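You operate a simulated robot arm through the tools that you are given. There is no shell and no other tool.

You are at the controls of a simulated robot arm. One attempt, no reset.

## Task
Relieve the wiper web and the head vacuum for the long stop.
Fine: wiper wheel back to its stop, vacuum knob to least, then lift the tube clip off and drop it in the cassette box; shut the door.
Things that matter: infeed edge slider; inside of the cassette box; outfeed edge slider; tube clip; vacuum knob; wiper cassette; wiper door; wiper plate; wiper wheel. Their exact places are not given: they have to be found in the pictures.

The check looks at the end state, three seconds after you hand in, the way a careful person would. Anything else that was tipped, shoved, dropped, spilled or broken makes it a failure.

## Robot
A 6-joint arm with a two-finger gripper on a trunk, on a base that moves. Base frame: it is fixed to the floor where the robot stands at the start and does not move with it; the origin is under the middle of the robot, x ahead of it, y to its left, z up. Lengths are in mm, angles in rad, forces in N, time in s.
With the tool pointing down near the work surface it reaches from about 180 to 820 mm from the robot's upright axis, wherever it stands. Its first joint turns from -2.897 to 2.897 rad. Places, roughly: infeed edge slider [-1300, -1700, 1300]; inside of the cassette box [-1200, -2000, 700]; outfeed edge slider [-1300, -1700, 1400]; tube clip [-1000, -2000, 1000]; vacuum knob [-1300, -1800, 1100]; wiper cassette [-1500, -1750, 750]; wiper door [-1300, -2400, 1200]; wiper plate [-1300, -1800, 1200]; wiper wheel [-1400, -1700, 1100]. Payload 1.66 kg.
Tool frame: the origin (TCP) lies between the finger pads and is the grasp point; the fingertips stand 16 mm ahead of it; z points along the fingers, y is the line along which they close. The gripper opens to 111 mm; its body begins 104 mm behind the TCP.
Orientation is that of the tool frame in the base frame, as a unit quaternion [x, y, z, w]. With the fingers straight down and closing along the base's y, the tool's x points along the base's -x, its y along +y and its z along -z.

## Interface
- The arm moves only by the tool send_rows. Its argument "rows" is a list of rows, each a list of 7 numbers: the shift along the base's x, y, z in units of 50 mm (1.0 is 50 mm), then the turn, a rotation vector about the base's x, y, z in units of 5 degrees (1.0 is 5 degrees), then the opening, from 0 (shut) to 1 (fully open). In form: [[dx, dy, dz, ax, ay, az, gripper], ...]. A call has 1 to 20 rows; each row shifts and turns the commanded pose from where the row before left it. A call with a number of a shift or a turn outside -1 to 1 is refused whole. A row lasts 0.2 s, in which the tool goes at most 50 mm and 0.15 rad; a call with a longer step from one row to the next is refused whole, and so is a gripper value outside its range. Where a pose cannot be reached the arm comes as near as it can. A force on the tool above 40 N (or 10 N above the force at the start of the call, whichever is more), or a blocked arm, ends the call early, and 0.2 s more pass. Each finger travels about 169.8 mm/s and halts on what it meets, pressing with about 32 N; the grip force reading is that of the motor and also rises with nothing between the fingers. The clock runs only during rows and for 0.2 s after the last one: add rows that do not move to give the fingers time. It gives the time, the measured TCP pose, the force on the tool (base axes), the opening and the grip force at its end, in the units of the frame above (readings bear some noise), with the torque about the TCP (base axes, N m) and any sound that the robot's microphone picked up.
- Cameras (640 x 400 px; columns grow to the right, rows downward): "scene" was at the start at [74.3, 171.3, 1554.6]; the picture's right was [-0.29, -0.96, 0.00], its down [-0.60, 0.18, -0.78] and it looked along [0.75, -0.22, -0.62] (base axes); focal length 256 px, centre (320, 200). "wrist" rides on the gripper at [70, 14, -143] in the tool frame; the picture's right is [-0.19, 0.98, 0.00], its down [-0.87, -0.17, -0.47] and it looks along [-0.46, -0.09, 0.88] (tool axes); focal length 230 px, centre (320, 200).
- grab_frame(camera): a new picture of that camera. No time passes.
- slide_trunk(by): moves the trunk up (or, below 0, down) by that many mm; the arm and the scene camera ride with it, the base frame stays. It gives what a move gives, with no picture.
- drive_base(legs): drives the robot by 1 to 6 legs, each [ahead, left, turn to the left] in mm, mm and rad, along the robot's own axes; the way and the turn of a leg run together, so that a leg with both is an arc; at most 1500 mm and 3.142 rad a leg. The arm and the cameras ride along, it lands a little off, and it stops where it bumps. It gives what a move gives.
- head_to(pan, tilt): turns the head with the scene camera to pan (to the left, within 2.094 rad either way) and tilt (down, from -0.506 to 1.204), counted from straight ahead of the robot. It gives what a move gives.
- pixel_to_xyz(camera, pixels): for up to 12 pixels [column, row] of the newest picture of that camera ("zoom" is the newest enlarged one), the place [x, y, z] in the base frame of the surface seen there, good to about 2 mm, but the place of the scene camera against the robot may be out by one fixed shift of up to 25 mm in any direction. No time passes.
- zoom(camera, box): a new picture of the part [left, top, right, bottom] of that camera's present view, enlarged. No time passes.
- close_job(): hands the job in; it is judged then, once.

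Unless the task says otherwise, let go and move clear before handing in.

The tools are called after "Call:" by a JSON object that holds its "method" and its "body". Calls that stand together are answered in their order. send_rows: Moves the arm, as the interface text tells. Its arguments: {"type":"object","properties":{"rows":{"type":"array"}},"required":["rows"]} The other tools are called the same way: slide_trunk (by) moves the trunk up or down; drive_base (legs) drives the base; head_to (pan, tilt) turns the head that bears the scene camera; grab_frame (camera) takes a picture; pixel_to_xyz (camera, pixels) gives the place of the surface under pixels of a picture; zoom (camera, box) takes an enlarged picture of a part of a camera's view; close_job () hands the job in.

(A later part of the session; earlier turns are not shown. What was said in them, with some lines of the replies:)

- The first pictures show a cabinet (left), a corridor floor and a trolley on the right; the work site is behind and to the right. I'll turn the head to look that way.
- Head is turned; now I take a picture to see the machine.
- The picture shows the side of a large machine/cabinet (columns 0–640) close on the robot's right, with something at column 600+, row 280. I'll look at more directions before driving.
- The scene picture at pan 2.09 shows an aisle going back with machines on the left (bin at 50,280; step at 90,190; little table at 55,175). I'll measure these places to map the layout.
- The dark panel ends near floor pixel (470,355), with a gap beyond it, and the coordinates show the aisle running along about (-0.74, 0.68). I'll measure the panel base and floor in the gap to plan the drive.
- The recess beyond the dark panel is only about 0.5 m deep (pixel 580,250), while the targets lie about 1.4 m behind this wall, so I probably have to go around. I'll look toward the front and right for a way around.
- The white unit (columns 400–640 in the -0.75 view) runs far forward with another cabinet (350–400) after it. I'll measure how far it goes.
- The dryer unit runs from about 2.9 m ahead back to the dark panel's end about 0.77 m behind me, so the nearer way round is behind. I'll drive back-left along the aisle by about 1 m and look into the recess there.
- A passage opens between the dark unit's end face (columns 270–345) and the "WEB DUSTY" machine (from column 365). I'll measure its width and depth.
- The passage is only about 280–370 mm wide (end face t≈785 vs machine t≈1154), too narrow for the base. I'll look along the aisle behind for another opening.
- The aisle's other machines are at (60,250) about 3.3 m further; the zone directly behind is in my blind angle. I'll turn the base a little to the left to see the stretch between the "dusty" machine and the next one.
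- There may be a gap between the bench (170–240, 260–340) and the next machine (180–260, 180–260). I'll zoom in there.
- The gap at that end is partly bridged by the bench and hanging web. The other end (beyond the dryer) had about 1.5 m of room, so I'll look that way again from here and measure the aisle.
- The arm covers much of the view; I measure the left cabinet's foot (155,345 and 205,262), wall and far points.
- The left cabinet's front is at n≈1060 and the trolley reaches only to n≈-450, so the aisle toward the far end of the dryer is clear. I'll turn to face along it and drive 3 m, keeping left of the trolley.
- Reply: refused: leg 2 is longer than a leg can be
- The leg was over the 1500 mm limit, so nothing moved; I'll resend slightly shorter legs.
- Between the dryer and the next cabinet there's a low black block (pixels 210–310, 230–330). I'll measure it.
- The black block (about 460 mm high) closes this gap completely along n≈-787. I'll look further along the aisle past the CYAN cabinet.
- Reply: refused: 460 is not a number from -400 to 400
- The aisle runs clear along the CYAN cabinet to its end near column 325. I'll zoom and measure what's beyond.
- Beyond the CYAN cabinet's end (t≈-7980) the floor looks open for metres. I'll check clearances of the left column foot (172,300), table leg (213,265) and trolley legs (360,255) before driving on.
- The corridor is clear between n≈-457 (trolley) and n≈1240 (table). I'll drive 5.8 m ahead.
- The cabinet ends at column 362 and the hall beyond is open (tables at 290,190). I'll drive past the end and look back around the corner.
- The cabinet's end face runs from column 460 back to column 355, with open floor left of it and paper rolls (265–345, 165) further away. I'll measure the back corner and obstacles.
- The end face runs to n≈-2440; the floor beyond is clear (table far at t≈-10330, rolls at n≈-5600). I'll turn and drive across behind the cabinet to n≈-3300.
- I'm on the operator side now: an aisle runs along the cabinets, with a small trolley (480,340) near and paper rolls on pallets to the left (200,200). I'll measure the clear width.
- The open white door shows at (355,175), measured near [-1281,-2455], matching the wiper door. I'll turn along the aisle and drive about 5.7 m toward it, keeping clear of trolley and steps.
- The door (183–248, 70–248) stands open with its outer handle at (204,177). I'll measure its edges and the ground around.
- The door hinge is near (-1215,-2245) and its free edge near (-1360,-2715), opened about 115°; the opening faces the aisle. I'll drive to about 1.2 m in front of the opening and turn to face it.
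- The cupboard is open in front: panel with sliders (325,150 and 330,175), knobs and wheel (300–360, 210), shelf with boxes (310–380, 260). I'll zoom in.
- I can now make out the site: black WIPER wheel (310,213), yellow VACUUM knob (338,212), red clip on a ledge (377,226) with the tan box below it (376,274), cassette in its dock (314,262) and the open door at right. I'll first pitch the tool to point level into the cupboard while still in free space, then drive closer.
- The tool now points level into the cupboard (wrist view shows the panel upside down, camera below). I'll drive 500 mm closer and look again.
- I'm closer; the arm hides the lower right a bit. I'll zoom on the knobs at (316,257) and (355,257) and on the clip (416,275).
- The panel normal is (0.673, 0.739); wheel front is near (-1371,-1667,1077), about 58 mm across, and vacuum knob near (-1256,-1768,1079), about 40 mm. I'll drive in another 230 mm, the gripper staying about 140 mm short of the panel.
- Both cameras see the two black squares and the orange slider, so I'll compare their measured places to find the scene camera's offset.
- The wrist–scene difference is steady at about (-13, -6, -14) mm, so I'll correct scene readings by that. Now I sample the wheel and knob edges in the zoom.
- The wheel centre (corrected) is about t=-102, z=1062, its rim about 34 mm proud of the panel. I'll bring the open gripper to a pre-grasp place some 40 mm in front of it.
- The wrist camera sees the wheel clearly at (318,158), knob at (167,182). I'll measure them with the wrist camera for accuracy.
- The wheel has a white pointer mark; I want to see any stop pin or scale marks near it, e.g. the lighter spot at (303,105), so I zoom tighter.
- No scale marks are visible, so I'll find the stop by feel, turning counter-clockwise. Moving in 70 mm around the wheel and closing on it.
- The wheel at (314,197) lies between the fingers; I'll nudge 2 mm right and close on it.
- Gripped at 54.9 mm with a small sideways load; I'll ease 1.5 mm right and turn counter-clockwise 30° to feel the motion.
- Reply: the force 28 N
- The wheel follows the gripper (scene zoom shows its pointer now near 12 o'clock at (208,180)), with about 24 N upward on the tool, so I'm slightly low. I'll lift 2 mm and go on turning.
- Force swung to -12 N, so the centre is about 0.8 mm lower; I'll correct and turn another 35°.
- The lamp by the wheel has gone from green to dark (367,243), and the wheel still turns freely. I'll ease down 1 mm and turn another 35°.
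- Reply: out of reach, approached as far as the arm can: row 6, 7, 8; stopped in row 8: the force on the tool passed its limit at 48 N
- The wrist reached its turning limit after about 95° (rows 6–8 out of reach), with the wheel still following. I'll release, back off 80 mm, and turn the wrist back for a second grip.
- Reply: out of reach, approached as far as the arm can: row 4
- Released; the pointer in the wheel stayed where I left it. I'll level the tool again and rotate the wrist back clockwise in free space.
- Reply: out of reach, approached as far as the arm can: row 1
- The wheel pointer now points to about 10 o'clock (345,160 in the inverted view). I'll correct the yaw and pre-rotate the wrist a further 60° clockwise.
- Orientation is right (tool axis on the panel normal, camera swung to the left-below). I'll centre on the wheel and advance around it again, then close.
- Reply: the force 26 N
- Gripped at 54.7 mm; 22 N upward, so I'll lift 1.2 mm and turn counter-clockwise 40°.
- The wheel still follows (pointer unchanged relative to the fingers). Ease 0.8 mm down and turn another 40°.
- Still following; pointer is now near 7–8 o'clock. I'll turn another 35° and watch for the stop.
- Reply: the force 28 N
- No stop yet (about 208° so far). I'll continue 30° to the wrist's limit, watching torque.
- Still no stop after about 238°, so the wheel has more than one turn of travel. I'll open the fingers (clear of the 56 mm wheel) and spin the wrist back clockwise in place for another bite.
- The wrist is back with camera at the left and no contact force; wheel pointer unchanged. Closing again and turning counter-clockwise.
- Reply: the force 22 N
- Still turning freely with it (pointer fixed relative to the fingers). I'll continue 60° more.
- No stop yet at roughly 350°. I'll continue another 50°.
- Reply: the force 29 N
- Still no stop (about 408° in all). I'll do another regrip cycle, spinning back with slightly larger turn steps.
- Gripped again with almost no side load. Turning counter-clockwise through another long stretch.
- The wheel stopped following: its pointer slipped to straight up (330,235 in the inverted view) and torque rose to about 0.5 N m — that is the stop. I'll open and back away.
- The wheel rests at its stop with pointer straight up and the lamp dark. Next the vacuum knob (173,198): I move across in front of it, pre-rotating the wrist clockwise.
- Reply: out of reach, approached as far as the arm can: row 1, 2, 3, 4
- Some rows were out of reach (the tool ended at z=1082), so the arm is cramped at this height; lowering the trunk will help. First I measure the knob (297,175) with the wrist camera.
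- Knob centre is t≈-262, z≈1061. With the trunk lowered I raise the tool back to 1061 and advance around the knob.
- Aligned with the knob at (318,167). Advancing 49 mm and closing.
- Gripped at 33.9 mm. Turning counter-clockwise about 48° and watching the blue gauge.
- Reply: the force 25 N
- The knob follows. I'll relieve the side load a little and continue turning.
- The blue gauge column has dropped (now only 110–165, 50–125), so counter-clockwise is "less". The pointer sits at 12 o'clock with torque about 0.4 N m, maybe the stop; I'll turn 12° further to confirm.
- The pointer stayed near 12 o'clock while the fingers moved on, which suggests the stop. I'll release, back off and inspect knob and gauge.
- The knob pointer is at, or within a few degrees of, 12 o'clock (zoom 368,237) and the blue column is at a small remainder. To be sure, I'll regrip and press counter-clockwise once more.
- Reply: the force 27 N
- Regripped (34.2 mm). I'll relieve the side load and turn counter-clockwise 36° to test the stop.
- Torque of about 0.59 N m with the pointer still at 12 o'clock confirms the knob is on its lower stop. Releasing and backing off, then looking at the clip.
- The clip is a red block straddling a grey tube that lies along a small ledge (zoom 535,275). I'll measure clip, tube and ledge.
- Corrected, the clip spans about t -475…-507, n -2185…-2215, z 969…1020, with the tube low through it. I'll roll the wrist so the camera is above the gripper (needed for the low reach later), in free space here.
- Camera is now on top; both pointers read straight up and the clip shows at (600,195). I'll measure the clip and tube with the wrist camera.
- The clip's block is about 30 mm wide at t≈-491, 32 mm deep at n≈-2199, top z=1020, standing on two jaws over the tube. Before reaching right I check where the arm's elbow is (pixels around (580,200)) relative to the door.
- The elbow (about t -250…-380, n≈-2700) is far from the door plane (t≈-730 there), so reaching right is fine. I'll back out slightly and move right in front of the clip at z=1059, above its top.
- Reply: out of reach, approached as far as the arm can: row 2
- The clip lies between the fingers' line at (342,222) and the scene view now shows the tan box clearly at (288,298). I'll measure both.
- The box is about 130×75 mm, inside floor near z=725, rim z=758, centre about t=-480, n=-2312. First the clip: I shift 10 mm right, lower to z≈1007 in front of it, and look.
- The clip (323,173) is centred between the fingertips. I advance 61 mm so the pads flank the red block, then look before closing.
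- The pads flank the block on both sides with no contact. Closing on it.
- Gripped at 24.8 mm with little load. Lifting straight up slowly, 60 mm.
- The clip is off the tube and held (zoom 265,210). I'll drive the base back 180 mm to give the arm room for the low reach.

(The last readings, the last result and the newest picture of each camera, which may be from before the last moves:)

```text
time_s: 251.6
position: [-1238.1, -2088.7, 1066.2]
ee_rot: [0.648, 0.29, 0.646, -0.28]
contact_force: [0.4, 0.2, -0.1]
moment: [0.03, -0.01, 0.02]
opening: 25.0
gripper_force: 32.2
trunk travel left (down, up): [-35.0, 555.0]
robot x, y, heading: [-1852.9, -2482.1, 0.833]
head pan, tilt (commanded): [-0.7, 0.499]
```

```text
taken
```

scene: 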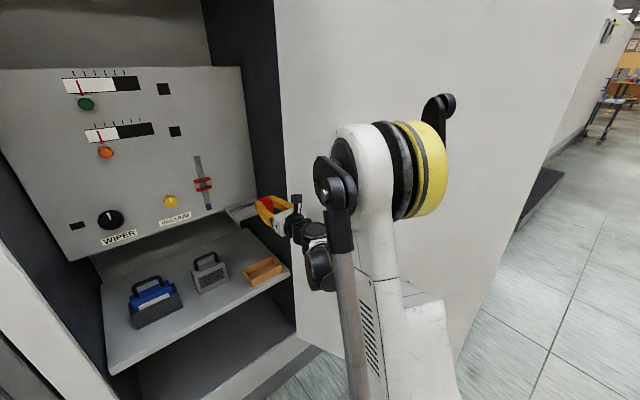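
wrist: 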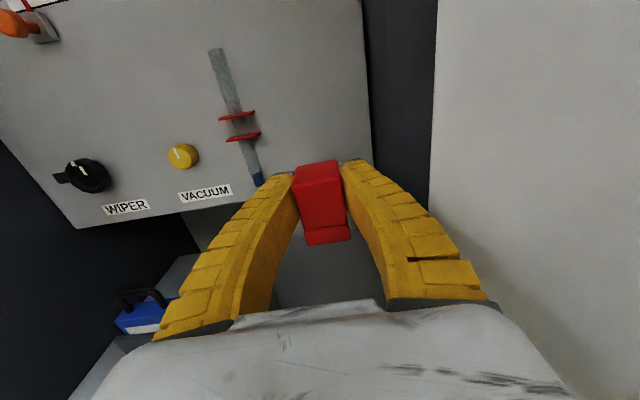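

Now the gripper is at n≈-2378, clear of the ledge. I remeasure the box at (263,270) from here.

Call:
{"method": "zoom", "body": {"camera": "scene", "box": [220, 230, 320, 300]}}

```text
5.71 times, centred on (270, 265) of scene
```

zoom: 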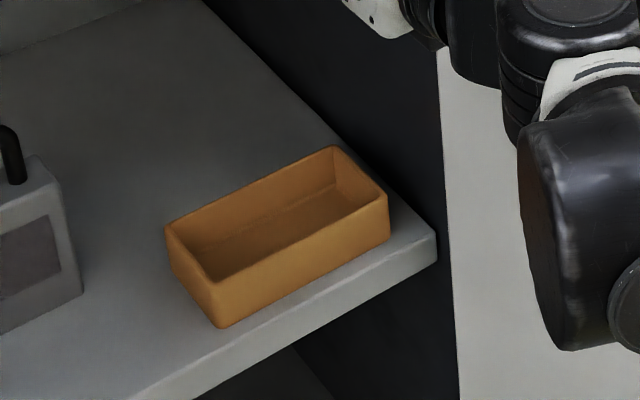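

Call:
{"method": "pixel_to_xyz", "body": {"camera": "zoom", "pixels": [[169, 230], [211, 280], [386, 196], [335, 149], [300, 238], [250, 188], [290, 210], [230, 240], [340, 195], [436, 250], [200, 395], [300, 300]]}}

```text
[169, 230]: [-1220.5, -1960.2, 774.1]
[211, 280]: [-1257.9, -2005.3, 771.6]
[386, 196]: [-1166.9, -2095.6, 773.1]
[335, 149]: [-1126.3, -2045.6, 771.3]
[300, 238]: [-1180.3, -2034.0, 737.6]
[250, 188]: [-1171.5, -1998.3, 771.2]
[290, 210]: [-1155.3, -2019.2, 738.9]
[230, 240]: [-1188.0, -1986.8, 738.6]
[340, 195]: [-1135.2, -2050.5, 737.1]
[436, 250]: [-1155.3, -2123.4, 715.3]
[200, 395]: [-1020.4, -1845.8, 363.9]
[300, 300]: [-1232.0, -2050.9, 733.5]
```

Corrected box centre: t≈-477, n≈-2315, rim z≈758. I lower the held clip in front of the shelf to z≈830.

Call:
{"method": "send_rows", "body": {"rows": [[-0.041, 0.038, -0.94, 0, 0, 0, 0.15], [-0.041, 0.038, -0.94, 0, 0, 0, 0.15], [-0.041, 0.038, -0.94, 0, 0, 0, 0.15], [-0.041, 0.038, -0.94, 0, 0, 0, 0.15], [-0.041, 0.038, -0.94, 0, 0, 0, 0.15], [0, 0, 0, 0, 0, 0, 0.15]]}}

Call:
{"method": "grab_frame", "body": {"camera": "wrist"}}

Call:
{"method": "grab_frame", "body": {"camera": "scene"}}

```text
time_s: 253.0
position: [-1197.9, -2059.8, 866.4]
ee_rot: [0.648, 0.29, 0.646, -0.281]
contact_force: [0.0, -0.7, -0.9]
moment: [0.0, -0.01, -0.01]
opening: 25.3
gripper_force: 32.1
out of reach, approached as far as the arm can: row 3, 4, 5
trunk travel left (down, up): [-35.0, 555.0]
robot x, y, heading: [-1853.5, -2479.6, 0.837]
head pan, tilt (commanded): [-0.7, 0.499]
```

```text
taken
```

wrist: 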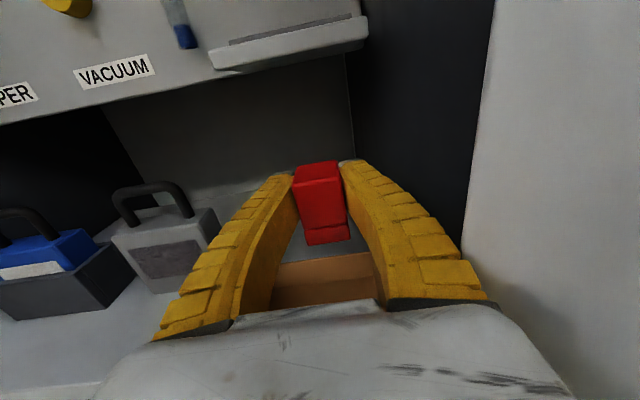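

```text
taken
```

scene: 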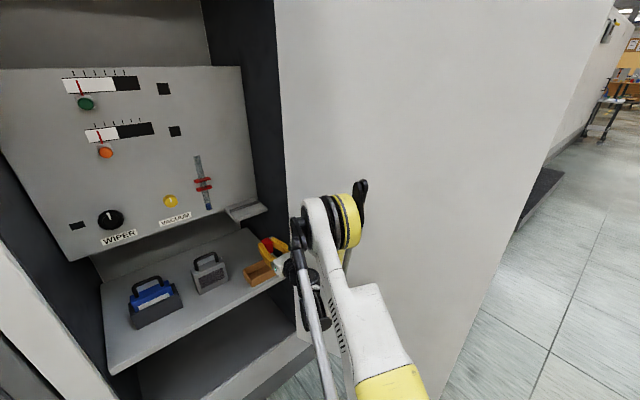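

The arm can't fold that close at this height (it slid forward to n≈-2330, z=866). I'll drive the base back another 100 mm for room.

Call:
{"method": "drive_base", "body": {"legs": [[-100, 0, 0]]}}

Call:
{"method": "grab_frame", "body": {"camera": "wrist"}}

```text
time_s: 254.2
position: [-1263.5, -2134.3, 867.4]
ee_rot: [0.648, 0.291, 0.646, -0.281]
contact_force: [-0.5, -0.3, 0.1]
moment: [0.0, 0.0, 0.0]
opening: 25.1
gripper_force: 31.8
trunk travel left (down, up): [-35.0, 555.0]
robot x, y, heading: [-1922.3, -2553.2, 0.832]
head pan, tilt (commanded): [-0.7, 0.499]
```

```text
taken
```

wrist: 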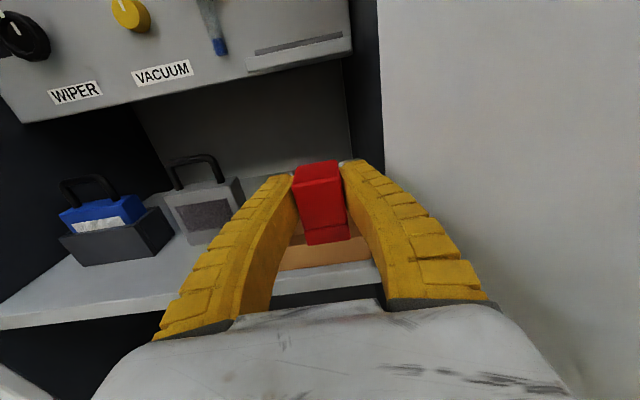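

The box is partly visible below the clip (300–370, 245–270); I verify its place with the wrist camera.

Call:
{"method": "pixel_to_xyz", "body": {"camera": "wrist", "pixels": [[300, 240], [290, 252], [320, 250], [320, 262], [360, 240], [365, 255], [300, 262], [310, 280], [340, 280], [362, 225]]}}

Call:
{"method": "zoom", "body": {"camera": "wrist", "box": [250, 150, 410, 310]}}

```text
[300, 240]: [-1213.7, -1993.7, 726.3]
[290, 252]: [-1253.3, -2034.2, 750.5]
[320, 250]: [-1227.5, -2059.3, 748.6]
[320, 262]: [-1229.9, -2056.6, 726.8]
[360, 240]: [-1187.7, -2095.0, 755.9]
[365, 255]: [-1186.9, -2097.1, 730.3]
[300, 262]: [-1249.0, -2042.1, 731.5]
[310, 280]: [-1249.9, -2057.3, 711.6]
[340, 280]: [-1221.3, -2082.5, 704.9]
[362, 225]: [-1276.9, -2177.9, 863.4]
```

```text
2.50 times, centred on (330, 230) of wrist
```

zoom: 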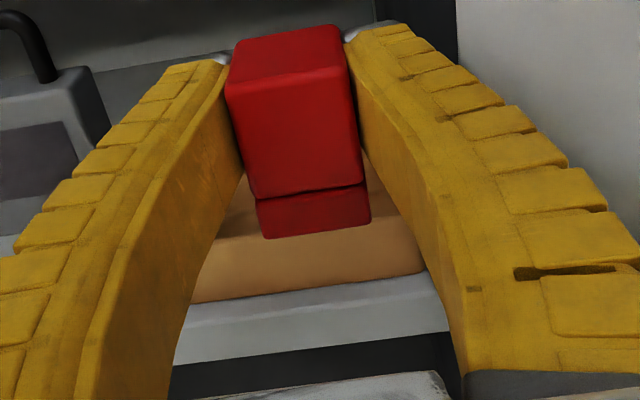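

Wrist readings agree: front wall n≈-2349, inside floor z≈726. I move forward over the box (t=-480, n=-2314) at z≈837.

Call:
{"method": "send_rows", "body": {"rows": [[0.403, 0.668, -0.2, 0, 0, 0, 0.15], [0.403, 0.668, -0.2, 0, 0, 0, 0.15], [0.403, 0.668, -0.2, 0, 0, 0, 0.15], [0, 0, 0, 0, 0, 0, 0.15]]}}

Call:
{"method": "grab_frame", "body": {"camera": "wrist"}}

Call:
{"method": "zoom", "body": {"camera": "scene", "box": [180, 200, 340, 300]}}

```text
time_s: 255.2
position: [-1202.2, -2034.2, 837.0]
ee_rot: [0.649, 0.289, 0.646, -0.28]
contact_force: [1.2, 1.1, 0.4]
moment: [0.0, -0.02, -0.01]
opening: 25.3
gripper_force: 31.8
trunk travel left (down, up): [-35.0, 555.0]
robot x, y, heading: [-1919.7, -2555.4, 0.839]
head pan, tilt (commanded): [-0.7, 0.499]
```

```text
taken
```

wrist: 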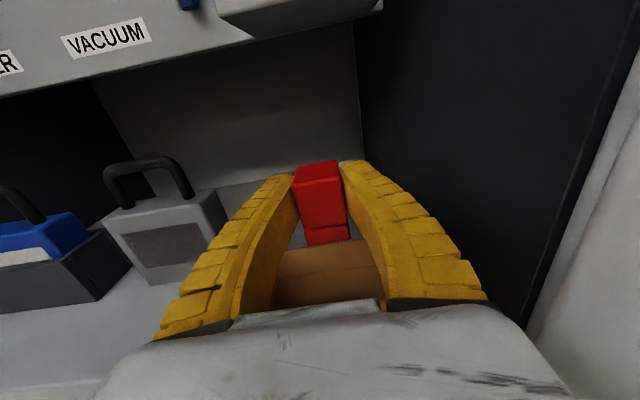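

```text
4.00 times, centred on (260, 250) of scene
```

zoom: 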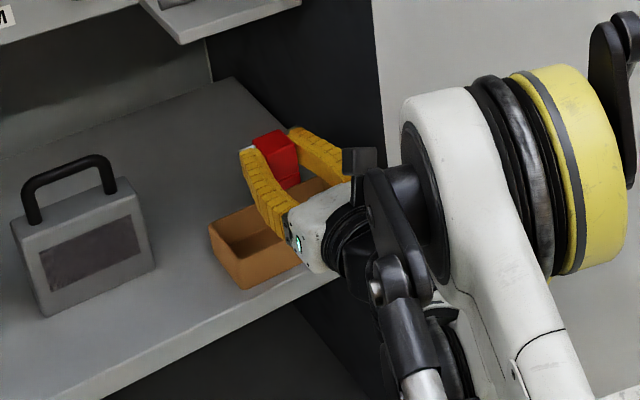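

Positioned over the box (scene zoom: clip above tan box at 270,150). Lowering 48 mm so the clip's jaws enter the box.

Call:
{"method": "send_rows", "body": {"rows": [[0, 0, -0.35, 0, 0, 0, 0.15], [0, 0, -0.35, 0, 0, 0, 0.15], [0, 0, -0.26, 0, 0, 0, 0.15], [0, 0, 0, 0, 0, 0, 0.15]]}}

Call:
{"method": "grab_frame", "body": {"camera": "wrist"}}

Call:
{"method": "zoom", "body": {"camera": "scene", "box": [200, 210, 320, 300]}}

```text
time_s: 256.1
position: [-1204.2, -2033.8, 788.3]
ee_rot: [0.648, 0.29, 0.646, -0.281]
contact_force: [0.1, -0.1, -0.2]
moment: [-0.02, 0.0, -0.02]
opening: 25.2
gripper_force: 32.2
trunk travel left (down, up): [-35.0, 555.0]
robot x, y, heading: [-1920.3, -2557.7, 0.833]
head pan, tilt (commanded): [-0.7, 0.499]
```

```text
taken
```

wrist: 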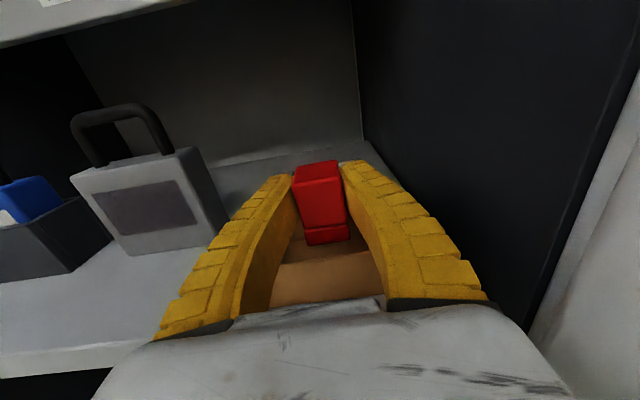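

```text
4.44 times, centred on (260, 255) of scene
```

zoom: 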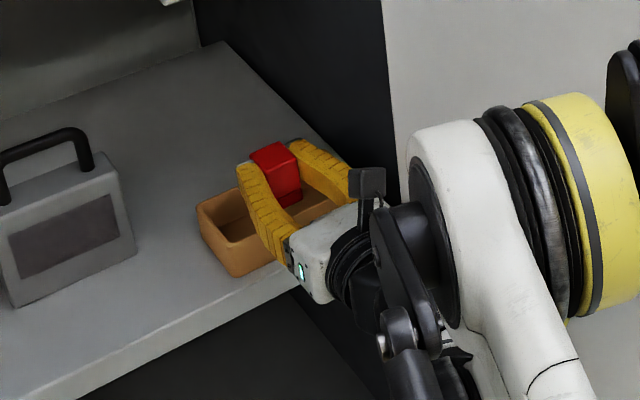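

The clip hangs just inside the box's rim. Opening the fingers to let it drop.

Call:
{"method": "send_rows", "body": {"rows": [[0, 0, 0, 0, 0, 0, 0.3], [0, 0, 0, 0, 0, 0, 0.45], [0, 0, 0, 0, 0, 0, 0.45], [0, 0, 0, 0, 0, 0, 0.45]]}}

Call:
{"method": "grab_frame", "body": {"camera": "wrist"}}

Call:
{"method": "zoom", "body": {"camera": "scene", "box": [200, 210, 320, 300]}}

```text
time_s: 257.1
position: [-1204.4, -2033.4, 789.0]
ee_rot: [0.648, 0.289, 0.646, -0.28]
contact_force: [-0.2, -0.1, 0.3]
moment: [0.0, 0.0, 0.01]
opening: 52.0
gripper_force: 1.4
trunk travel left (down, up): [-35.0, 555.0]
robot x, y, heading: [-1921.5, -2555.5, 0.841]
head pan, tilt (commanded): [-0.7, 0.499]
```

```text
taken
```

wrist: 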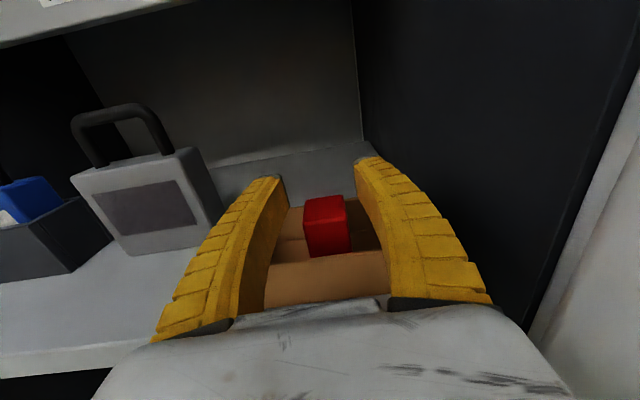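

```text
4.44 times, centred on (260, 255) of scene
```

zoom: 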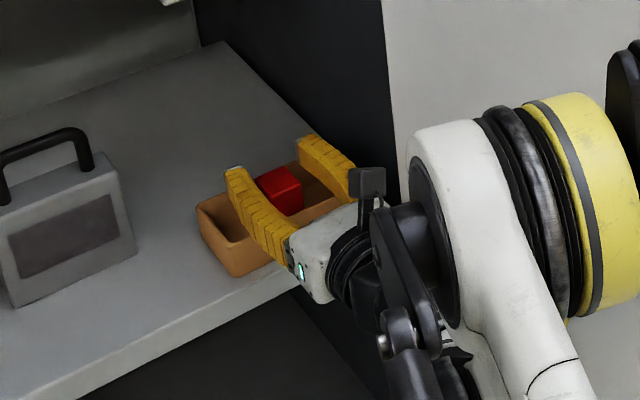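

The clip sits in the box (327,225 in the wrist view). I raise the open gripper straight up and then back out.

Call:
{"method": "send_rows", "body": {"rows": [[0, 0, 0.3, 0, 0, 0, 0.45], [0, 0, 0.5, 0, 0, 0, 0.45], [0, 0, 0.6, 0, 0, 0, 0.45], [0, 0, 0.6, 0, 0, 0, 0.45], [-0.4, -0.44, 0.1, 0, 0, 0, 0.45], [-0.5, -0.55, 0.1, 0, 0, 0, 0.45], [-0.5, -0.55, 0, 0, 0, 0, 0.45]]}}

Call:
{"method": "grab_frame", "body": {"camera": "wrist"}}

Call:
{"method": "grab_frame", "body": {"camera": "scene"}}

```text
time_s: 258.8
position: [-1275.9, -2108.8, 902.2]
ee_rot: [0.648, 0.29, 0.646, -0.28]
contact_force: [0.2, -0.3, -0.8]
moment: [0.0, -0.03, -0.01]
opening: 52.4
gripper_force: 1.9
trunk travel left (down, up): [-35.0, 555.0]
robot x, y, heading: [-1920.4, -2557.8, 0.832]
head pan, tilt (commanded): [-0.7, 0.499]
```

```text
taken
```

wrist: 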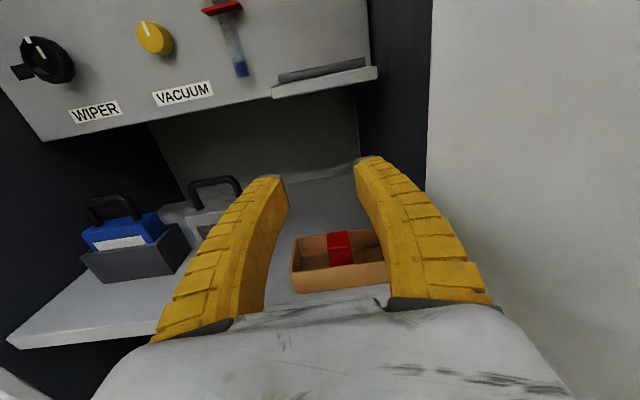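

```text
taken
```

scene: 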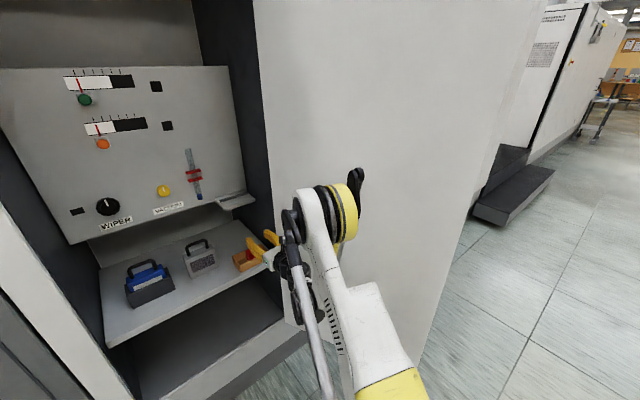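

The clip lies in the box and both dials read straight up. Now the door: I'll back straight out about 570 mm, closing the gripper and raising the trunk, then survey the door.

Call:
{"method": "drive_base", "body": {"legs": [[-570, 0, 0]]}}

Call:
{"method": "slide_trunk", "body": {"by": 380}}

Call:
{"method": "head_to", "body": {"pan": -0.35, "tilt": 0.6}}

Call:
{"method": "grab_frame", "body": {"camera": "scene"}}

```text
time_s: 262.0
position: [-1651.5, -2523.3, 899.9]
ee_rot: [0.648, 0.29, 0.646, -0.28]
contact_force: [-0.2, 0.4, 0.3]
moment: [-0.03, 0.02, -0.03]
opening: 52.3
gripper_force: 1.7
trunk travel left (down, up): [-35.0, 555.0]
robot x, y, heading: [-2299.7, -2969.6, 0.84]
head pan, tilt (commanded): [-0.7, 0.499]
```

```text
time_s: 265.6
position: [-1652.1, -2523.6, 1281.1]
ee_rot: [0.648, 0.292, 0.645, -0.281]
contact_force: [-0.1, 0.0, 0.4]
moment: [0.05, -0.01, 0.0]
opening: 52.3
gripper_force: 1.6
trunk travel left (down, up): [-415.0, 175.0]
robot x, y, heading: [-2294.6, -2971.5, 0.836]
head pan, tilt (commanded): [-0.7, 0.499]
```

```text
time_s: 266.5
position: [-1650.9, -2523.5, 1281.4]
ee_rot: [0.648, 0.29, 0.646, -0.281]
contact_force: [-0.2, 0.2, -1.5]
moment: [-0.01, 0.01, 0.0]
opening: 52.1
gripper_force: 1.6
trunk travel left (down, up): [-415.0, 175.0]
robot x, y, heading: [-2297.6, -2971.1, 0.835]
head pan, tilt (commanded): [-0.351, 0.6]
```

```text
taken
```

scene: 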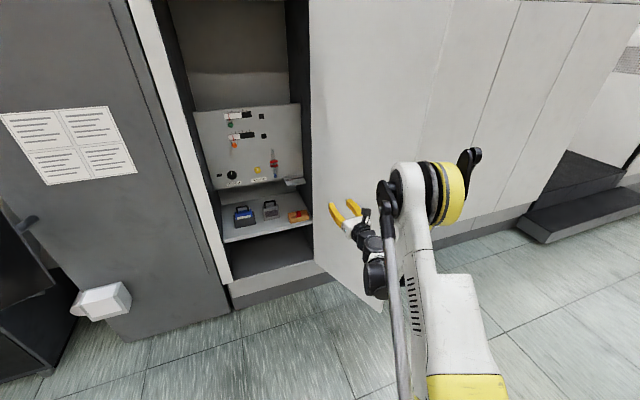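

The door's inner face spans from the hinge line (311,100) to its free edge (about (450,30)–(383,308)). Measuring.

Call:
{"method": "pixel_to_xyz", "body": {"camera": "scene", "pixels": [[312, 60], [312, 255], [340, 30], [440, 40], [447, 40], [420, 150], [380, 300], [372, 300], [330, 270], [306, 60], [460, 60], [300, 230]]}}

Call:
{"method": "zoom", "body": {"camera": "scene", "box": [290, 0, 530, 150]}}

```text
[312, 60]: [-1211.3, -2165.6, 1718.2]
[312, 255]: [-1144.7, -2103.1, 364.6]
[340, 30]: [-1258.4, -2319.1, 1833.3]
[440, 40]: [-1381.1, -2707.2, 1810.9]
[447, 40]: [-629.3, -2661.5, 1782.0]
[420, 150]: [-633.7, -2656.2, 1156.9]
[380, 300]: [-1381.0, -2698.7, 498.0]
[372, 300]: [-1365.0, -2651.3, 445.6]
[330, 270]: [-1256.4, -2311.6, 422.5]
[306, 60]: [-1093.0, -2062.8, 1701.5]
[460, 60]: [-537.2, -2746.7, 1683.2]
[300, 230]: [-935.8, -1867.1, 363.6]
```

```text
2.67 times, centred on (410, 75) of scene
```

zoom: 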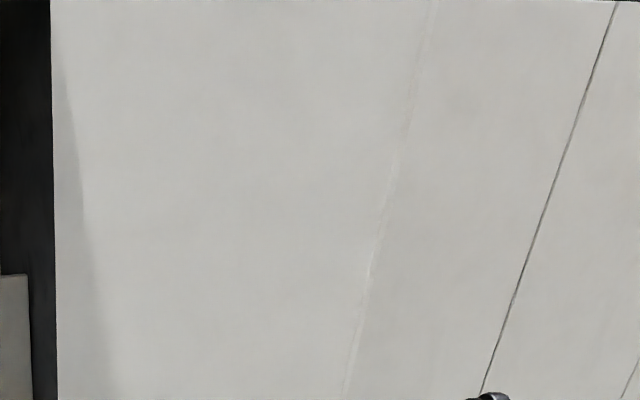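

Corrected door geometry: hinge at about (t -557, n -2430), free edge at (t -798, n -2950), length about 573. I'll close the fingers, back up a bit more and strafe right past the free edge.

Call:
{"method": "send_rows", "body": {"rows": [[0, 0, 0, 0, 0, 0, 0.2], [0, 0, 0, 0, 0, 0, 0], [0, 0, 0, 0, 0, 0, 0]]}}

Call:
{"method": "drive_base", "body": {"legs": [[-80, 0, 0], [0, -470, 0]]}}

Call:
{"method": "head_to", "body": {"pan": 0.1, "tilt": 0.5}}

Call:
{"method": "grab_frame", "body": {"camera": "scene"}}

Call:
{"method": "grab_frame", "body": {"camera": "wrist"}}

```text
time_s: 267.3
position: [-1650.5, -2524.0, 1282.4]
ee_rot: [0.648, 0.29, 0.646, -0.281]
contact_force: [0.2, -0.8, 0.1]
moment: [-0.02, 0.02, -0.04]
opening: 0.0
gripper_force: 28.7
trunk travel left (down, up): [-415.0, 175.0]
robot x, y, heading: [-2300.0, -2970.1, 0.834]
head pan, tilt (commanded): [-0.351, 0.6]
```

```text
time_s: 270.8
position: [-1350.5, -2899.9, 1280.8]
ee_rot: [0.648, 0.29, 0.646, -0.281]
contact_force: [1.7, 0.0, -0.1]
moment: [0.0, 0.0, 0.04]
opening: 0.1
gripper_force: 28.6
trunk travel left (down, up): [-415.0, 175.0]
robot x, y, heading: [-1995.8, -3344.9, 0.839]
head pan, tilt (commanded): [-0.351, 0.6]
```

```text
time_s: 271.7
position: [-1351.1, -2898.5, 1281.2]
ee_rot: [0.648, 0.292, 0.645, -0.281]
contact_force: [0.0, -0.3, 0.1]
moment: [0.02, 0.02, -0.02]
opening: 0.0
gripper_force: 28.2
trunk travel left (down, up): [-415.0, 175.0]
robot x, y, heading: [-1998.7, -3345.1, 0.839]
head pan, tilt (commanded): [0.099, 0.499]
```

```text
taken
```

scene: 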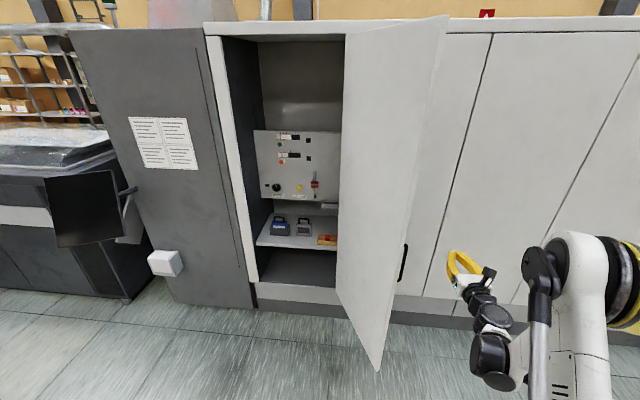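

```text
taken
```

wrist: 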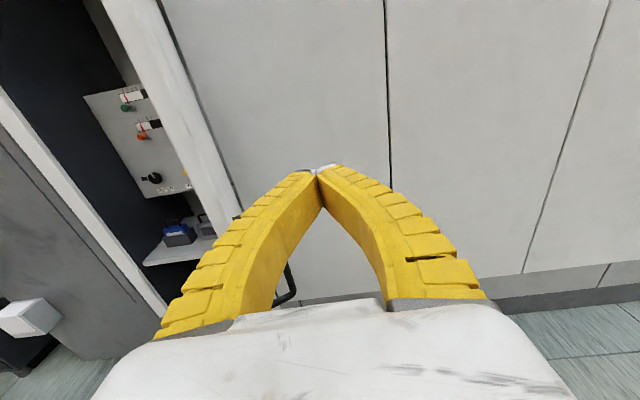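

The closed gripper is now right of the door's free edge, on its outer side. I measure the free edge (445,20)-(378,365) and the handle (403,263).

Call:
{"method": "pixel_to_xyz", "body": {"camera": "scene", "pixels": [[440, 30], [420, 150], [400, 270], [376, 362], [404, 250], [402, 278], [406, 247], [350, 60], [342, 290], [480, 200]]}}

Call:
{"method": "zoom", "body": {"camera": "scene", "box": [340, 180, 500, 300]}}

Call:
{"method": "pixel_to_xyz", "body": {"camera": "wrist", "pixels": [[180, 100], [215, 150], [238, 205], [205, 150], [290, 270], [284, 298], [292, 290], [150, 60]]}}

```text
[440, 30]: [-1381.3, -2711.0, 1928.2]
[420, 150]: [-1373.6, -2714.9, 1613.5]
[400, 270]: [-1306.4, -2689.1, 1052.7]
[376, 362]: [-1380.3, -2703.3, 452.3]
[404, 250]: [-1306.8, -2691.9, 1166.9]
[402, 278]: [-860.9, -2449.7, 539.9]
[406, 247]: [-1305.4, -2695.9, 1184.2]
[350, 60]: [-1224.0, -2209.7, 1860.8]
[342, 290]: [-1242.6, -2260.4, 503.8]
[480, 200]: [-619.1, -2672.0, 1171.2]
```

```text
3.33 times, centred on (420, 240) of scene
```

zoom: 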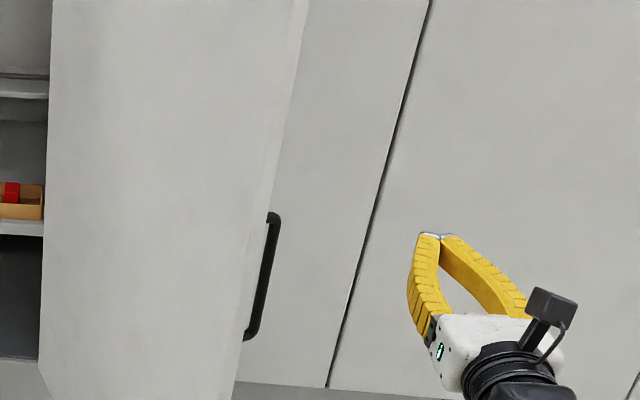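

```text
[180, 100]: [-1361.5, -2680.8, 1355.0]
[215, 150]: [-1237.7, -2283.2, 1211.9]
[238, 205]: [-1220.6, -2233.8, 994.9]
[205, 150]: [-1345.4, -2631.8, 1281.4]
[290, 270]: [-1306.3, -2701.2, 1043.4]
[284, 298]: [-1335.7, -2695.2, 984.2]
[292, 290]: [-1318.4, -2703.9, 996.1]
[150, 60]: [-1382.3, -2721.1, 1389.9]
```

The handle sits near ρ≈490 between z≈975 and 1175, so my tool at z=1281 passes above it. I advance 250 mm so the gripper's side lies beside the free edge.

Call:
{"method": "drive_base", "body": {"legs": [[250, 0, 0]]}}

Call:
{"method": "grab_frame", "body": {"camera": "scene"}}

Call:
{"method": "grab_frame", "body": {"camera": "wrist"}}

```text
time_s: 273.5
position: [-1185.4, -2716.0, 1281.2]
ee_rot: [0.648, 0.29, 0.645, -0.281]
contact_force: [0.3, 0.1, 0.6]
moment: [0.01, 0.0, -0.02]
opening: 0.1
gripper_force: 28.7
trunk travel left (down, up): [-415.0, 175.0]
robot x, y, heading: [-1829.7, -3161.5, 0.84]
head pan, tilt (commanded): [0.099, 0.499]
```

```text
taken
```

scene: 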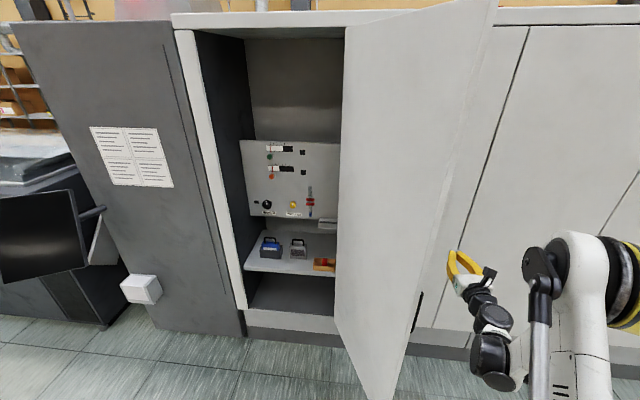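

```text
taken
```

wrist: 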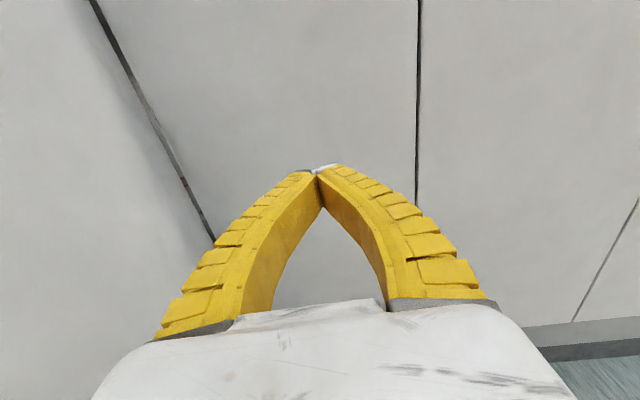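

The gripper is beside the door's outer edge. I sweep left (+t) slowly to push the door round, 200 mm first.

Call:
{"method": "send_rows", "body": {"rows": [[-0.296, 0.269, 0, 0, 0, 0, 0], [-0.296, 0.269, 0, 0, 0, 0, 0], [-0.296, 0.269, 0, 0, 0, 0, 0], [-0.296, 0.269, 0, 0, 0, 0, 0], [-0.296, 0.269, 0, 0, 0, 0, 0], [-0.296, 0.269, 0, 0, 0, 0, 0], [-0.296, 0.269, 0, 0, 0, 0, 0], [-0.296, 0.269, 0, 0, 0, 0, 0], [-0.296, 0.269, 0, 0, 0, 0, 0], [-0.296, 0.269, 0, 0, 0, 0, 0]]}}

Call:
{"method": "grab_frame", "body": {"camera": "scene"}}

```text
time_s: 275.7
position: [-1317.0, -2588.4, 1285.8]
ee_rot: [0.646, 0.294, 0.644, -0.285]
contact_force: [0.5, -1.3, -0.5]
moment: [0.02, 0.0, 0.12]
opening: 0.1
gripper_force: 28.4
out of reach, approached as far as the arm can: row 6, 8, 9, 10
trunk travel left (down, up): [-415.0, 175.0]
robot x, y, heading: [-1833.7, -3160.4, 0.837]
head pan, tilt (commanded): [0.099, 0.499]
```

```text
taken
```

scene: 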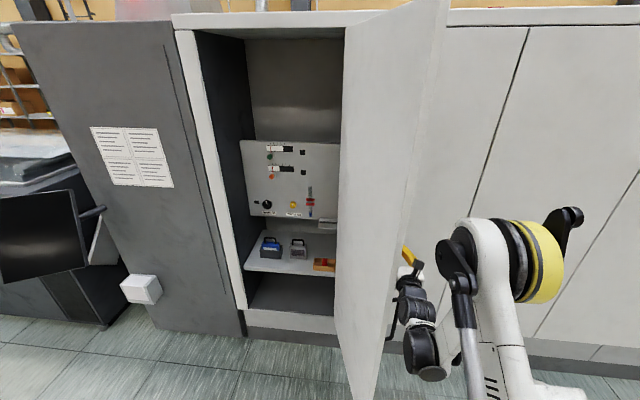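

The door edge is being pushed (now about 105° open), with only tiny forces. Continuing the sweep left.

Call:
{"method": "send_rows", "body": {"rows": [[-0.296, 0.269, 0, 0, 0, 0, 0], [-0.296, 0.269, 0, 0, 0, 0, 0], [-0.296, 0.269, 0, 0, 0, 0, 0], [-0.296, 0.269, 0, 0, 0, 0, 0], [-0.296, 0.269, 0, 0, 0, 0, 0], [-0.296, 0.269, 0, 0, 0, 0, 0], [-0.296, 0.269, 0, 0, 0, 0, 0], [-0.296, 0.269, 0, 0, 0, 0, 0], [-0.296, 0.269, 0, 0, 0, 0, 0], [-0.296, 0.269, 0, 0, 0, 0, 0], [-0.296, 0.269, 0, 0, 0, 0, 0], [-0.296, 0.269, 0, 0, 0, 0, 0], [-0.296, 0.269, 0, 0, 0, 0, 0], [-0.296, 0.269, 0, 0, 0, 0, 0]]}}

Call:
{"method": "grab_frame", "body": {"camera": "scene"}}

```text
time_s: 278.7
position: [-1502.5, -2419.2, 1293.5]
ee_rot: [0.648, 0.29, 0.646, -0.281]
contact_force: [0.3, -0.1, 0.0]
moment: [0.01, 0.0, -0.03]
opening: 0.0
gripper_force: 28.9
out of reach, approached as far as the arm can: row 1, 2, 3
trunk travel left (down, up): [-415.0, 175.0]
robot x, y, heading: [-1836.4, -3165.7, 0.844]
head pan, tilt (commanded): [0.099, 0.499]
```

```text
taken
```

scene: 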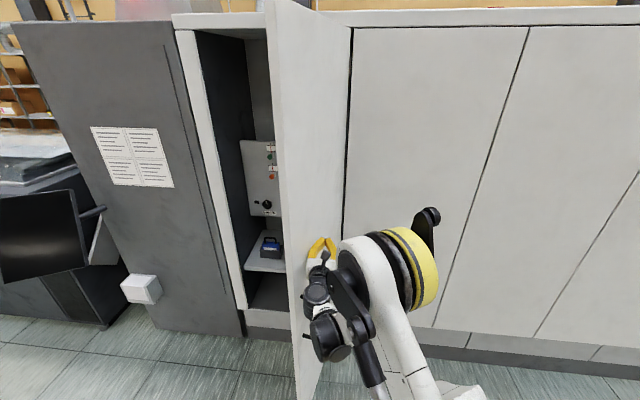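

Door is now about 80° open. Continuing 180 mm more.

Call:
{"method": "send_rows", "body": {"rows": [[-0.296, 0.269, 0, 0, 0, 0, 0], [-0.296, 0.269, 0, 0, 0, 0, 0], [-0.296, 0.269, 0, 0, 0, 0, 0], [-0.296, 0.269, 0, 0, 0, 0, 0], [-0.296, 0.269, 0, 0, 0, 0, 0], [-0.296, 0.269, 0, 0, 0, 0, 0], [-0.296, 0.269, 0, 0, 0, 0, 0], [-0.296, 0.269, 0, 0, 0, 0, 0], [-0.296, 0.269, 0, 0, 0, 0, 0], [0, 0, 0, 0, 0, 0, 0]]}}

Call:
{"method": "grab_frame", "body": {"camera": "scene"}}

Call:
{"method": "grab_frame", "body": {"camera": "wrist"}}

```text
time_s: 280.9
position: [-1632.4, -2299.0, 1292.7]
ee_rot: [0.648, 0.29, 0.646, -0.281]
contact_force: [0.3, -0.3, 0.2]
moment: [-0.03, 0.01, 0.01]
opening: 0.4
gripper_force: 28.9
trunk travel left (down, up): [-415.0, 175.0]
robot x, y, heading: [-1828.0, -3162.4, 0.838]
head pan, tilt (commanded): [0.099, 0.499]
```

```text
taken
```

scene: 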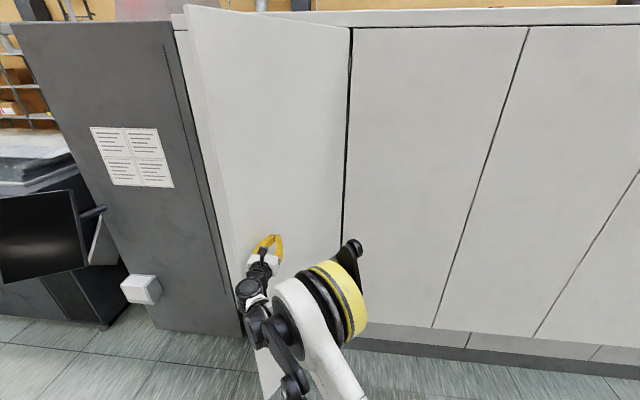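

```text
taken
```

wrist: 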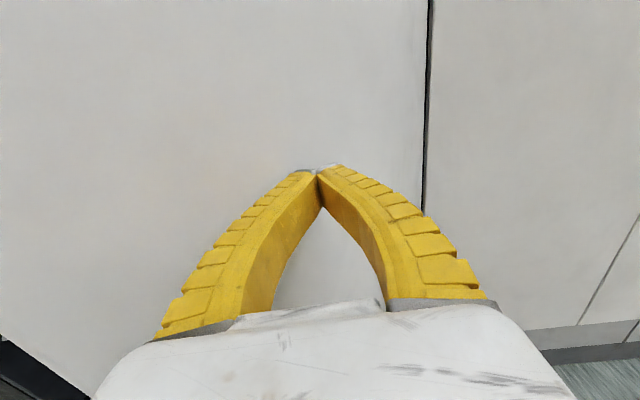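

The door has swung well inward. I'll measure how far it is still open.

Call:
{"method": "pixel_to_xyz", "body": {"camera": "scene", "pixels": [[340, 100], [300, 100], [250, 100], [215, 100], [205, 60], [345, 200], [230, 200], [198, 100], [190, 60], [360, 100], [222, 160]]}}

Call:
{"method": "zoom", "body": {"camera": "scene", "box": [150, 0, 390, 180]}}

```text
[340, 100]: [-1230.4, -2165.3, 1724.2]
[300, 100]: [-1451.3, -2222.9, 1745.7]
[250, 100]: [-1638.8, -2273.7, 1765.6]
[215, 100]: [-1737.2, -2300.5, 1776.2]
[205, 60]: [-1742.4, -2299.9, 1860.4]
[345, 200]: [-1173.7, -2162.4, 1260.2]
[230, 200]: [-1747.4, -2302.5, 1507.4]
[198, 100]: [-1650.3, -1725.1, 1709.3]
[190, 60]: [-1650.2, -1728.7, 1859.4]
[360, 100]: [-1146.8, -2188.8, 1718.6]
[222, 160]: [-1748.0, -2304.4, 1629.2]
```

```text
2.22 times, centred on (270, 90) of scene
```

zoom: 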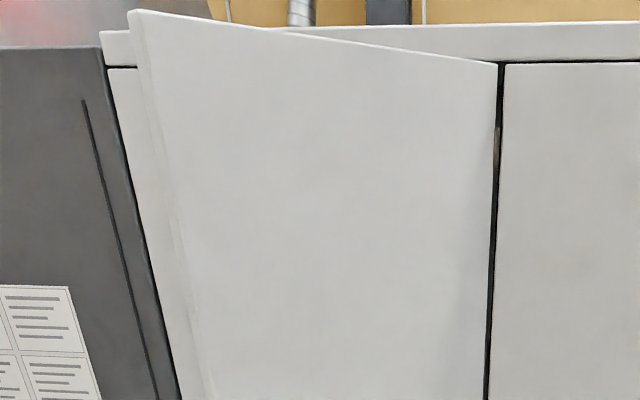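

The door is at about 57° now. I'll sweep 60 mm more to the left, then push by driving forward slowly with the tip against the outer face (the door resists hardly at all).

Call:
{"method": "send_rows", "body": {"rows": [[-0.296, 0.269, 0, 0, 0, 0, 0], [-0.296, 0.269, 0, 0, 0, 0, 0], [-0.296, 0.269, 0, 0, 0, 0, 0], [0, 0, 0, 0, 0, 0, 0]]}}

Call:
{"method": "drive_base", "body": {"legs": [[130, 0, 0]]}}

Call:
{"method": "grab_frame", "body": {"camera": "scene"}}

Call:
{"method": "pixel_to_xyz", "body": {"camera": "scene", "pixels": [[320, 60], [280, 60], [250, 60], [220, 60], [200, 60], [300, 150]]}}

```text
time_s: 281.9
position: [-1677.3, -2258.5, 1293.7]
ee_rot: [0.648, 0.29, 0.646, -0.281]
contact_force: [1.1, -0.8, 1.4]
moment: [0.0, -0.04, 0.0]
opening: 0.1
gripper_force: 28.5
trunk travel left (down, up): [-415.0, 175.0]
robot x, y, heading: [-1834.4, -3163.5, 0.84]
head pan, tilt (commanded): [0.099, 0.499]
```

```text
time_s: 283.1
position: [-1591.0, -2161.8, 1292.3]
ee_rot: [0.648, 0.291, 0.645, -0.282]
contact_force: [0.7, 1.1, -1.4]
moment: [0.02, -0.01, 0.01]
opening: 0.2
gripper_force: 29.0
trunk travel left (down, up): [-415.0, 175.0]
robot x, y, heading: [-1749.5, -3068.1, 0.844]
head pan, tilt (commanded): [0.099, 0.499]
```

```text
taken
```

scene: 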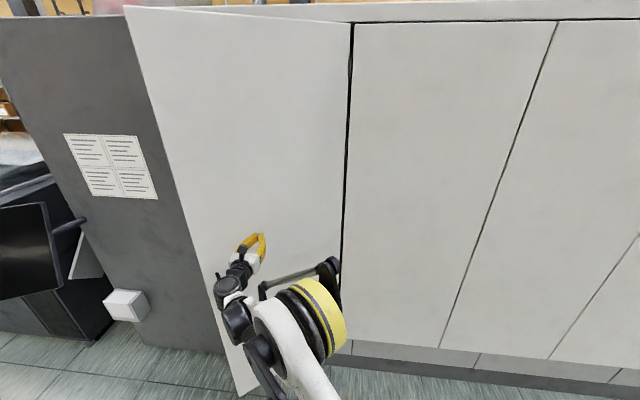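

```text
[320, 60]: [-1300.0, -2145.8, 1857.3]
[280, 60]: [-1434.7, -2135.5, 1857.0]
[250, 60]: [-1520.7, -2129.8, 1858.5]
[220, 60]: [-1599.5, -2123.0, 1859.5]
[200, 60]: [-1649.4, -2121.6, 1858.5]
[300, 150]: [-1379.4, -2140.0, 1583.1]
```

The door is at about 38°. I drive forward 190 mm more, still pushing it with the tip.

Call:
{"method": "drive_base", "body": {"legs": [[100, 0, 0], [90, 0, 0]]}}

Call:
{"method": "grab_frame", "body": {"camera": "scene"}}

Call:
{"method": "pixel_to_xyz", "body": {"camera": "scene", "pixels": [[300, 60], [250, 60], [200, 60], [150, 60], [120, 60], [280, 150], [380, 60], [450, 60]]}}

```text
time_s: 285.0
position: [-1466.1, -2019.8, 1291.4]
ee_rot: [0.648, 0.291, 0.645, -0.281]
contact_force: [-0.6, 0.2, -0.9]
moment: [0.08, -0.02, -0.02]
opening: 0.0
gripper_force: 28.0
trunk travel left (down, up): [-415.0, 175.0]
robot x, y, heading: [-1618.9, -2927.0, 0.842]
head pan, tilt (commanded): [0.099, 0.499]
```

```text
taken
```

scene: 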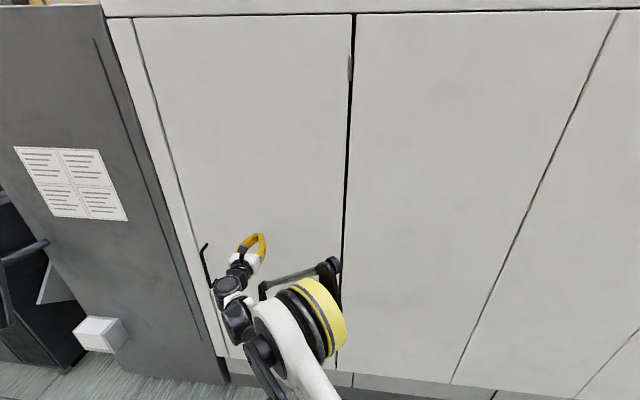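

```text
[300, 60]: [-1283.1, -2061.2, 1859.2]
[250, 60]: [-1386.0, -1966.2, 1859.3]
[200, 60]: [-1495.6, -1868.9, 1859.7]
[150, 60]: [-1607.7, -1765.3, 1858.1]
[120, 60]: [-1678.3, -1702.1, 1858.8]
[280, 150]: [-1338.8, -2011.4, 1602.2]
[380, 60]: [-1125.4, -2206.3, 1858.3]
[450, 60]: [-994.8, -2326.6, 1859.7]
```

All door points now lie flush with the frame and neighbouring panels (n≈-2388 in scene readings), so the door has swung shut. I'll zoom on its edges to confirm.

Call:
{"method": "zoom", "body": {"camera": "scene", "box": [90, 0, 390, 190]}}

Call:
{"method": "zoom", "body": {"camera": "scene", "box": [130, 180, 370, 400]}}

```text
2.11 times, centred on (240, 95) of scene
```

zoom: 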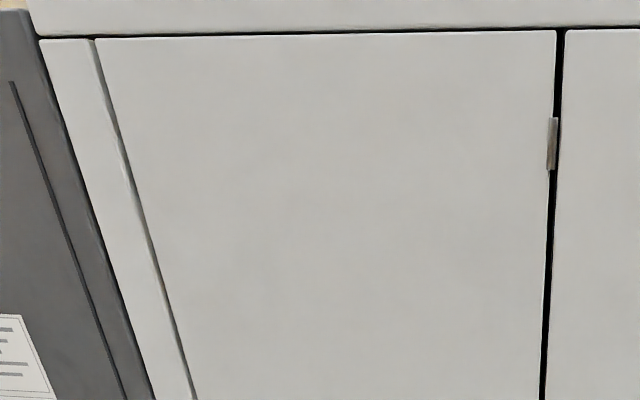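

```text
1.82 times, centred on (250, 290) of scene
```

zoom: 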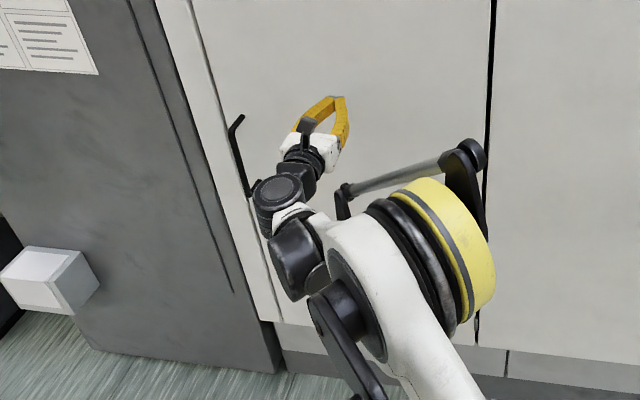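

The door is flush with its frame at top and sides. I'll back the robot off 300 mm and check once more that it stays shut.

Call:
{"method": "drive_base", "body": {"legs": [[-350, 0, 0]]}}

Call:
{"method": "head_to", "body": {"pan": 0.25, "tilt": 0.5}}

Call:
{"method": "grab_frame", "body": {"camera": "scene"}}

```text
time_s: 287.2
position: [-1698.7, -2280.1, 1293.9]
ee_rot: [0.647, 0.291, 0.645, -0.283]
contact_force: [-0.8, 0.0, -0.2]
moment: [-0.02, 0.03, -0.01]
opening: 0.0
gripper_force: 28.6
trunk travel left (down, up): [-415.0, 175.0]
robot x, y, heading: [-1849.2, -3187.2, 0.84]
head pan, tilt (commanded): [0.099, 0.499]
```

```text
time_s: 287.9
position: [-1698.8, -2279.6, 1293.2]
ee_rot: [0.647, 0.291, 0.645, -0.282]
contact_force: [0.6, 0.8, 0.9]
moment: [0.04, 0.01, 0.0]
opening: 0.0
gripper_force: 28.6
trunk travel left (down, up): [-415.0, 175.0]
robot x, y, heading: [-1850.5, -3183.7, 0.84]
head pan, tilt (commanded): [0.25, 0.499]
```

```text
taken
```

scene: 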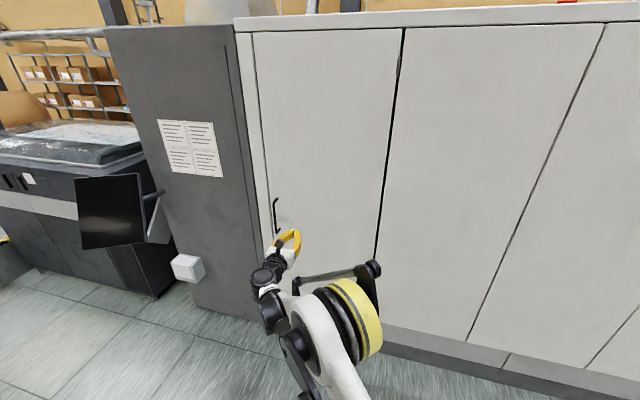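

Call:
{"method": "pixel_to_xyz", "body": {"camera": "scene", "pixels": [[390, 50], [330, 50], [270, 50], [262, 60], [245, 60], [420, 50], [268, 150], [380, 200], [285, 200], [320, 240]]}}

Call:
{"method": "zoom", "body": {"camera": "scene", "box": [220, 20, 420, 145]}}

```text
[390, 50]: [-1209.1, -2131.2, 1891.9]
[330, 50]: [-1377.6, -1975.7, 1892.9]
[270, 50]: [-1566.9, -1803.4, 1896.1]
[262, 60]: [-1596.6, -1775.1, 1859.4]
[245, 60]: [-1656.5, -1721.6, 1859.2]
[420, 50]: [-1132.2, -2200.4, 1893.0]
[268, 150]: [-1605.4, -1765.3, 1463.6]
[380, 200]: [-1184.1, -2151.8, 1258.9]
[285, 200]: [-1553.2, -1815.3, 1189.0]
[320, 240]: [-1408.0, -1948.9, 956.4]
```

```text
3.20 times, centred on (320, 82) of scene
```

zoom: 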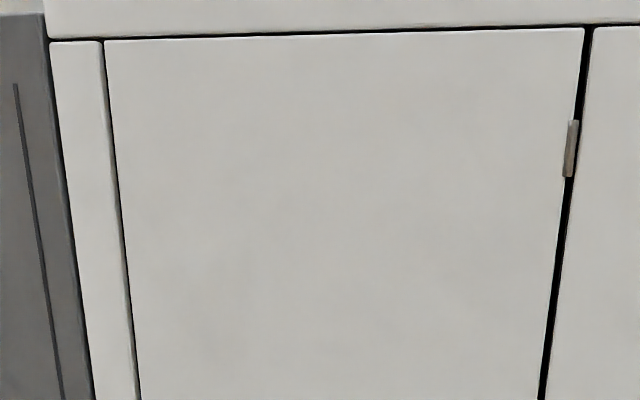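

Door points, frame and neighbouring panel all lie in one plane (n≈-2388 ±1), so the door is shut, and the arm stands clear. The wheel was left on its stop, the vacuum knob at least, and the clip in the box, so I hand in.

Call:
{"method": "close_job", "body": {}}

```text
The job is handed in.
```

I handed the job in. All four steps looked done in my last readings, but I haven't seen the verdict.

- **Wiper wheel:** I turned it counter-clockwise a little over one full turn until it stopped following the gripper. Its pointer now stands straight up, and its lamp went from green to dark.
- **Vacuum knob:** I turned it counter-clockwise to its stop and pressed again to confirm. The blue gauge column dropped as it turned, and dropped further when the clip came off.
- **Tube clip:** I lifted it straight up off the tube and let it drop about 25 mm into the tan cassette box, where it stayed inside. The tube stayed on its ledge.
- **Wiper door:** I pushed it round from the outside until it swung shut. It sits flush with the frame and the next panel to within about 1 mm, but I couldn't see whether it has a latch.

I saw nothing else moved or tipped. I didn't touch the edge sliders or the cassettes. The robot is clear of the door, about 350 mm back from where it finished pushing.
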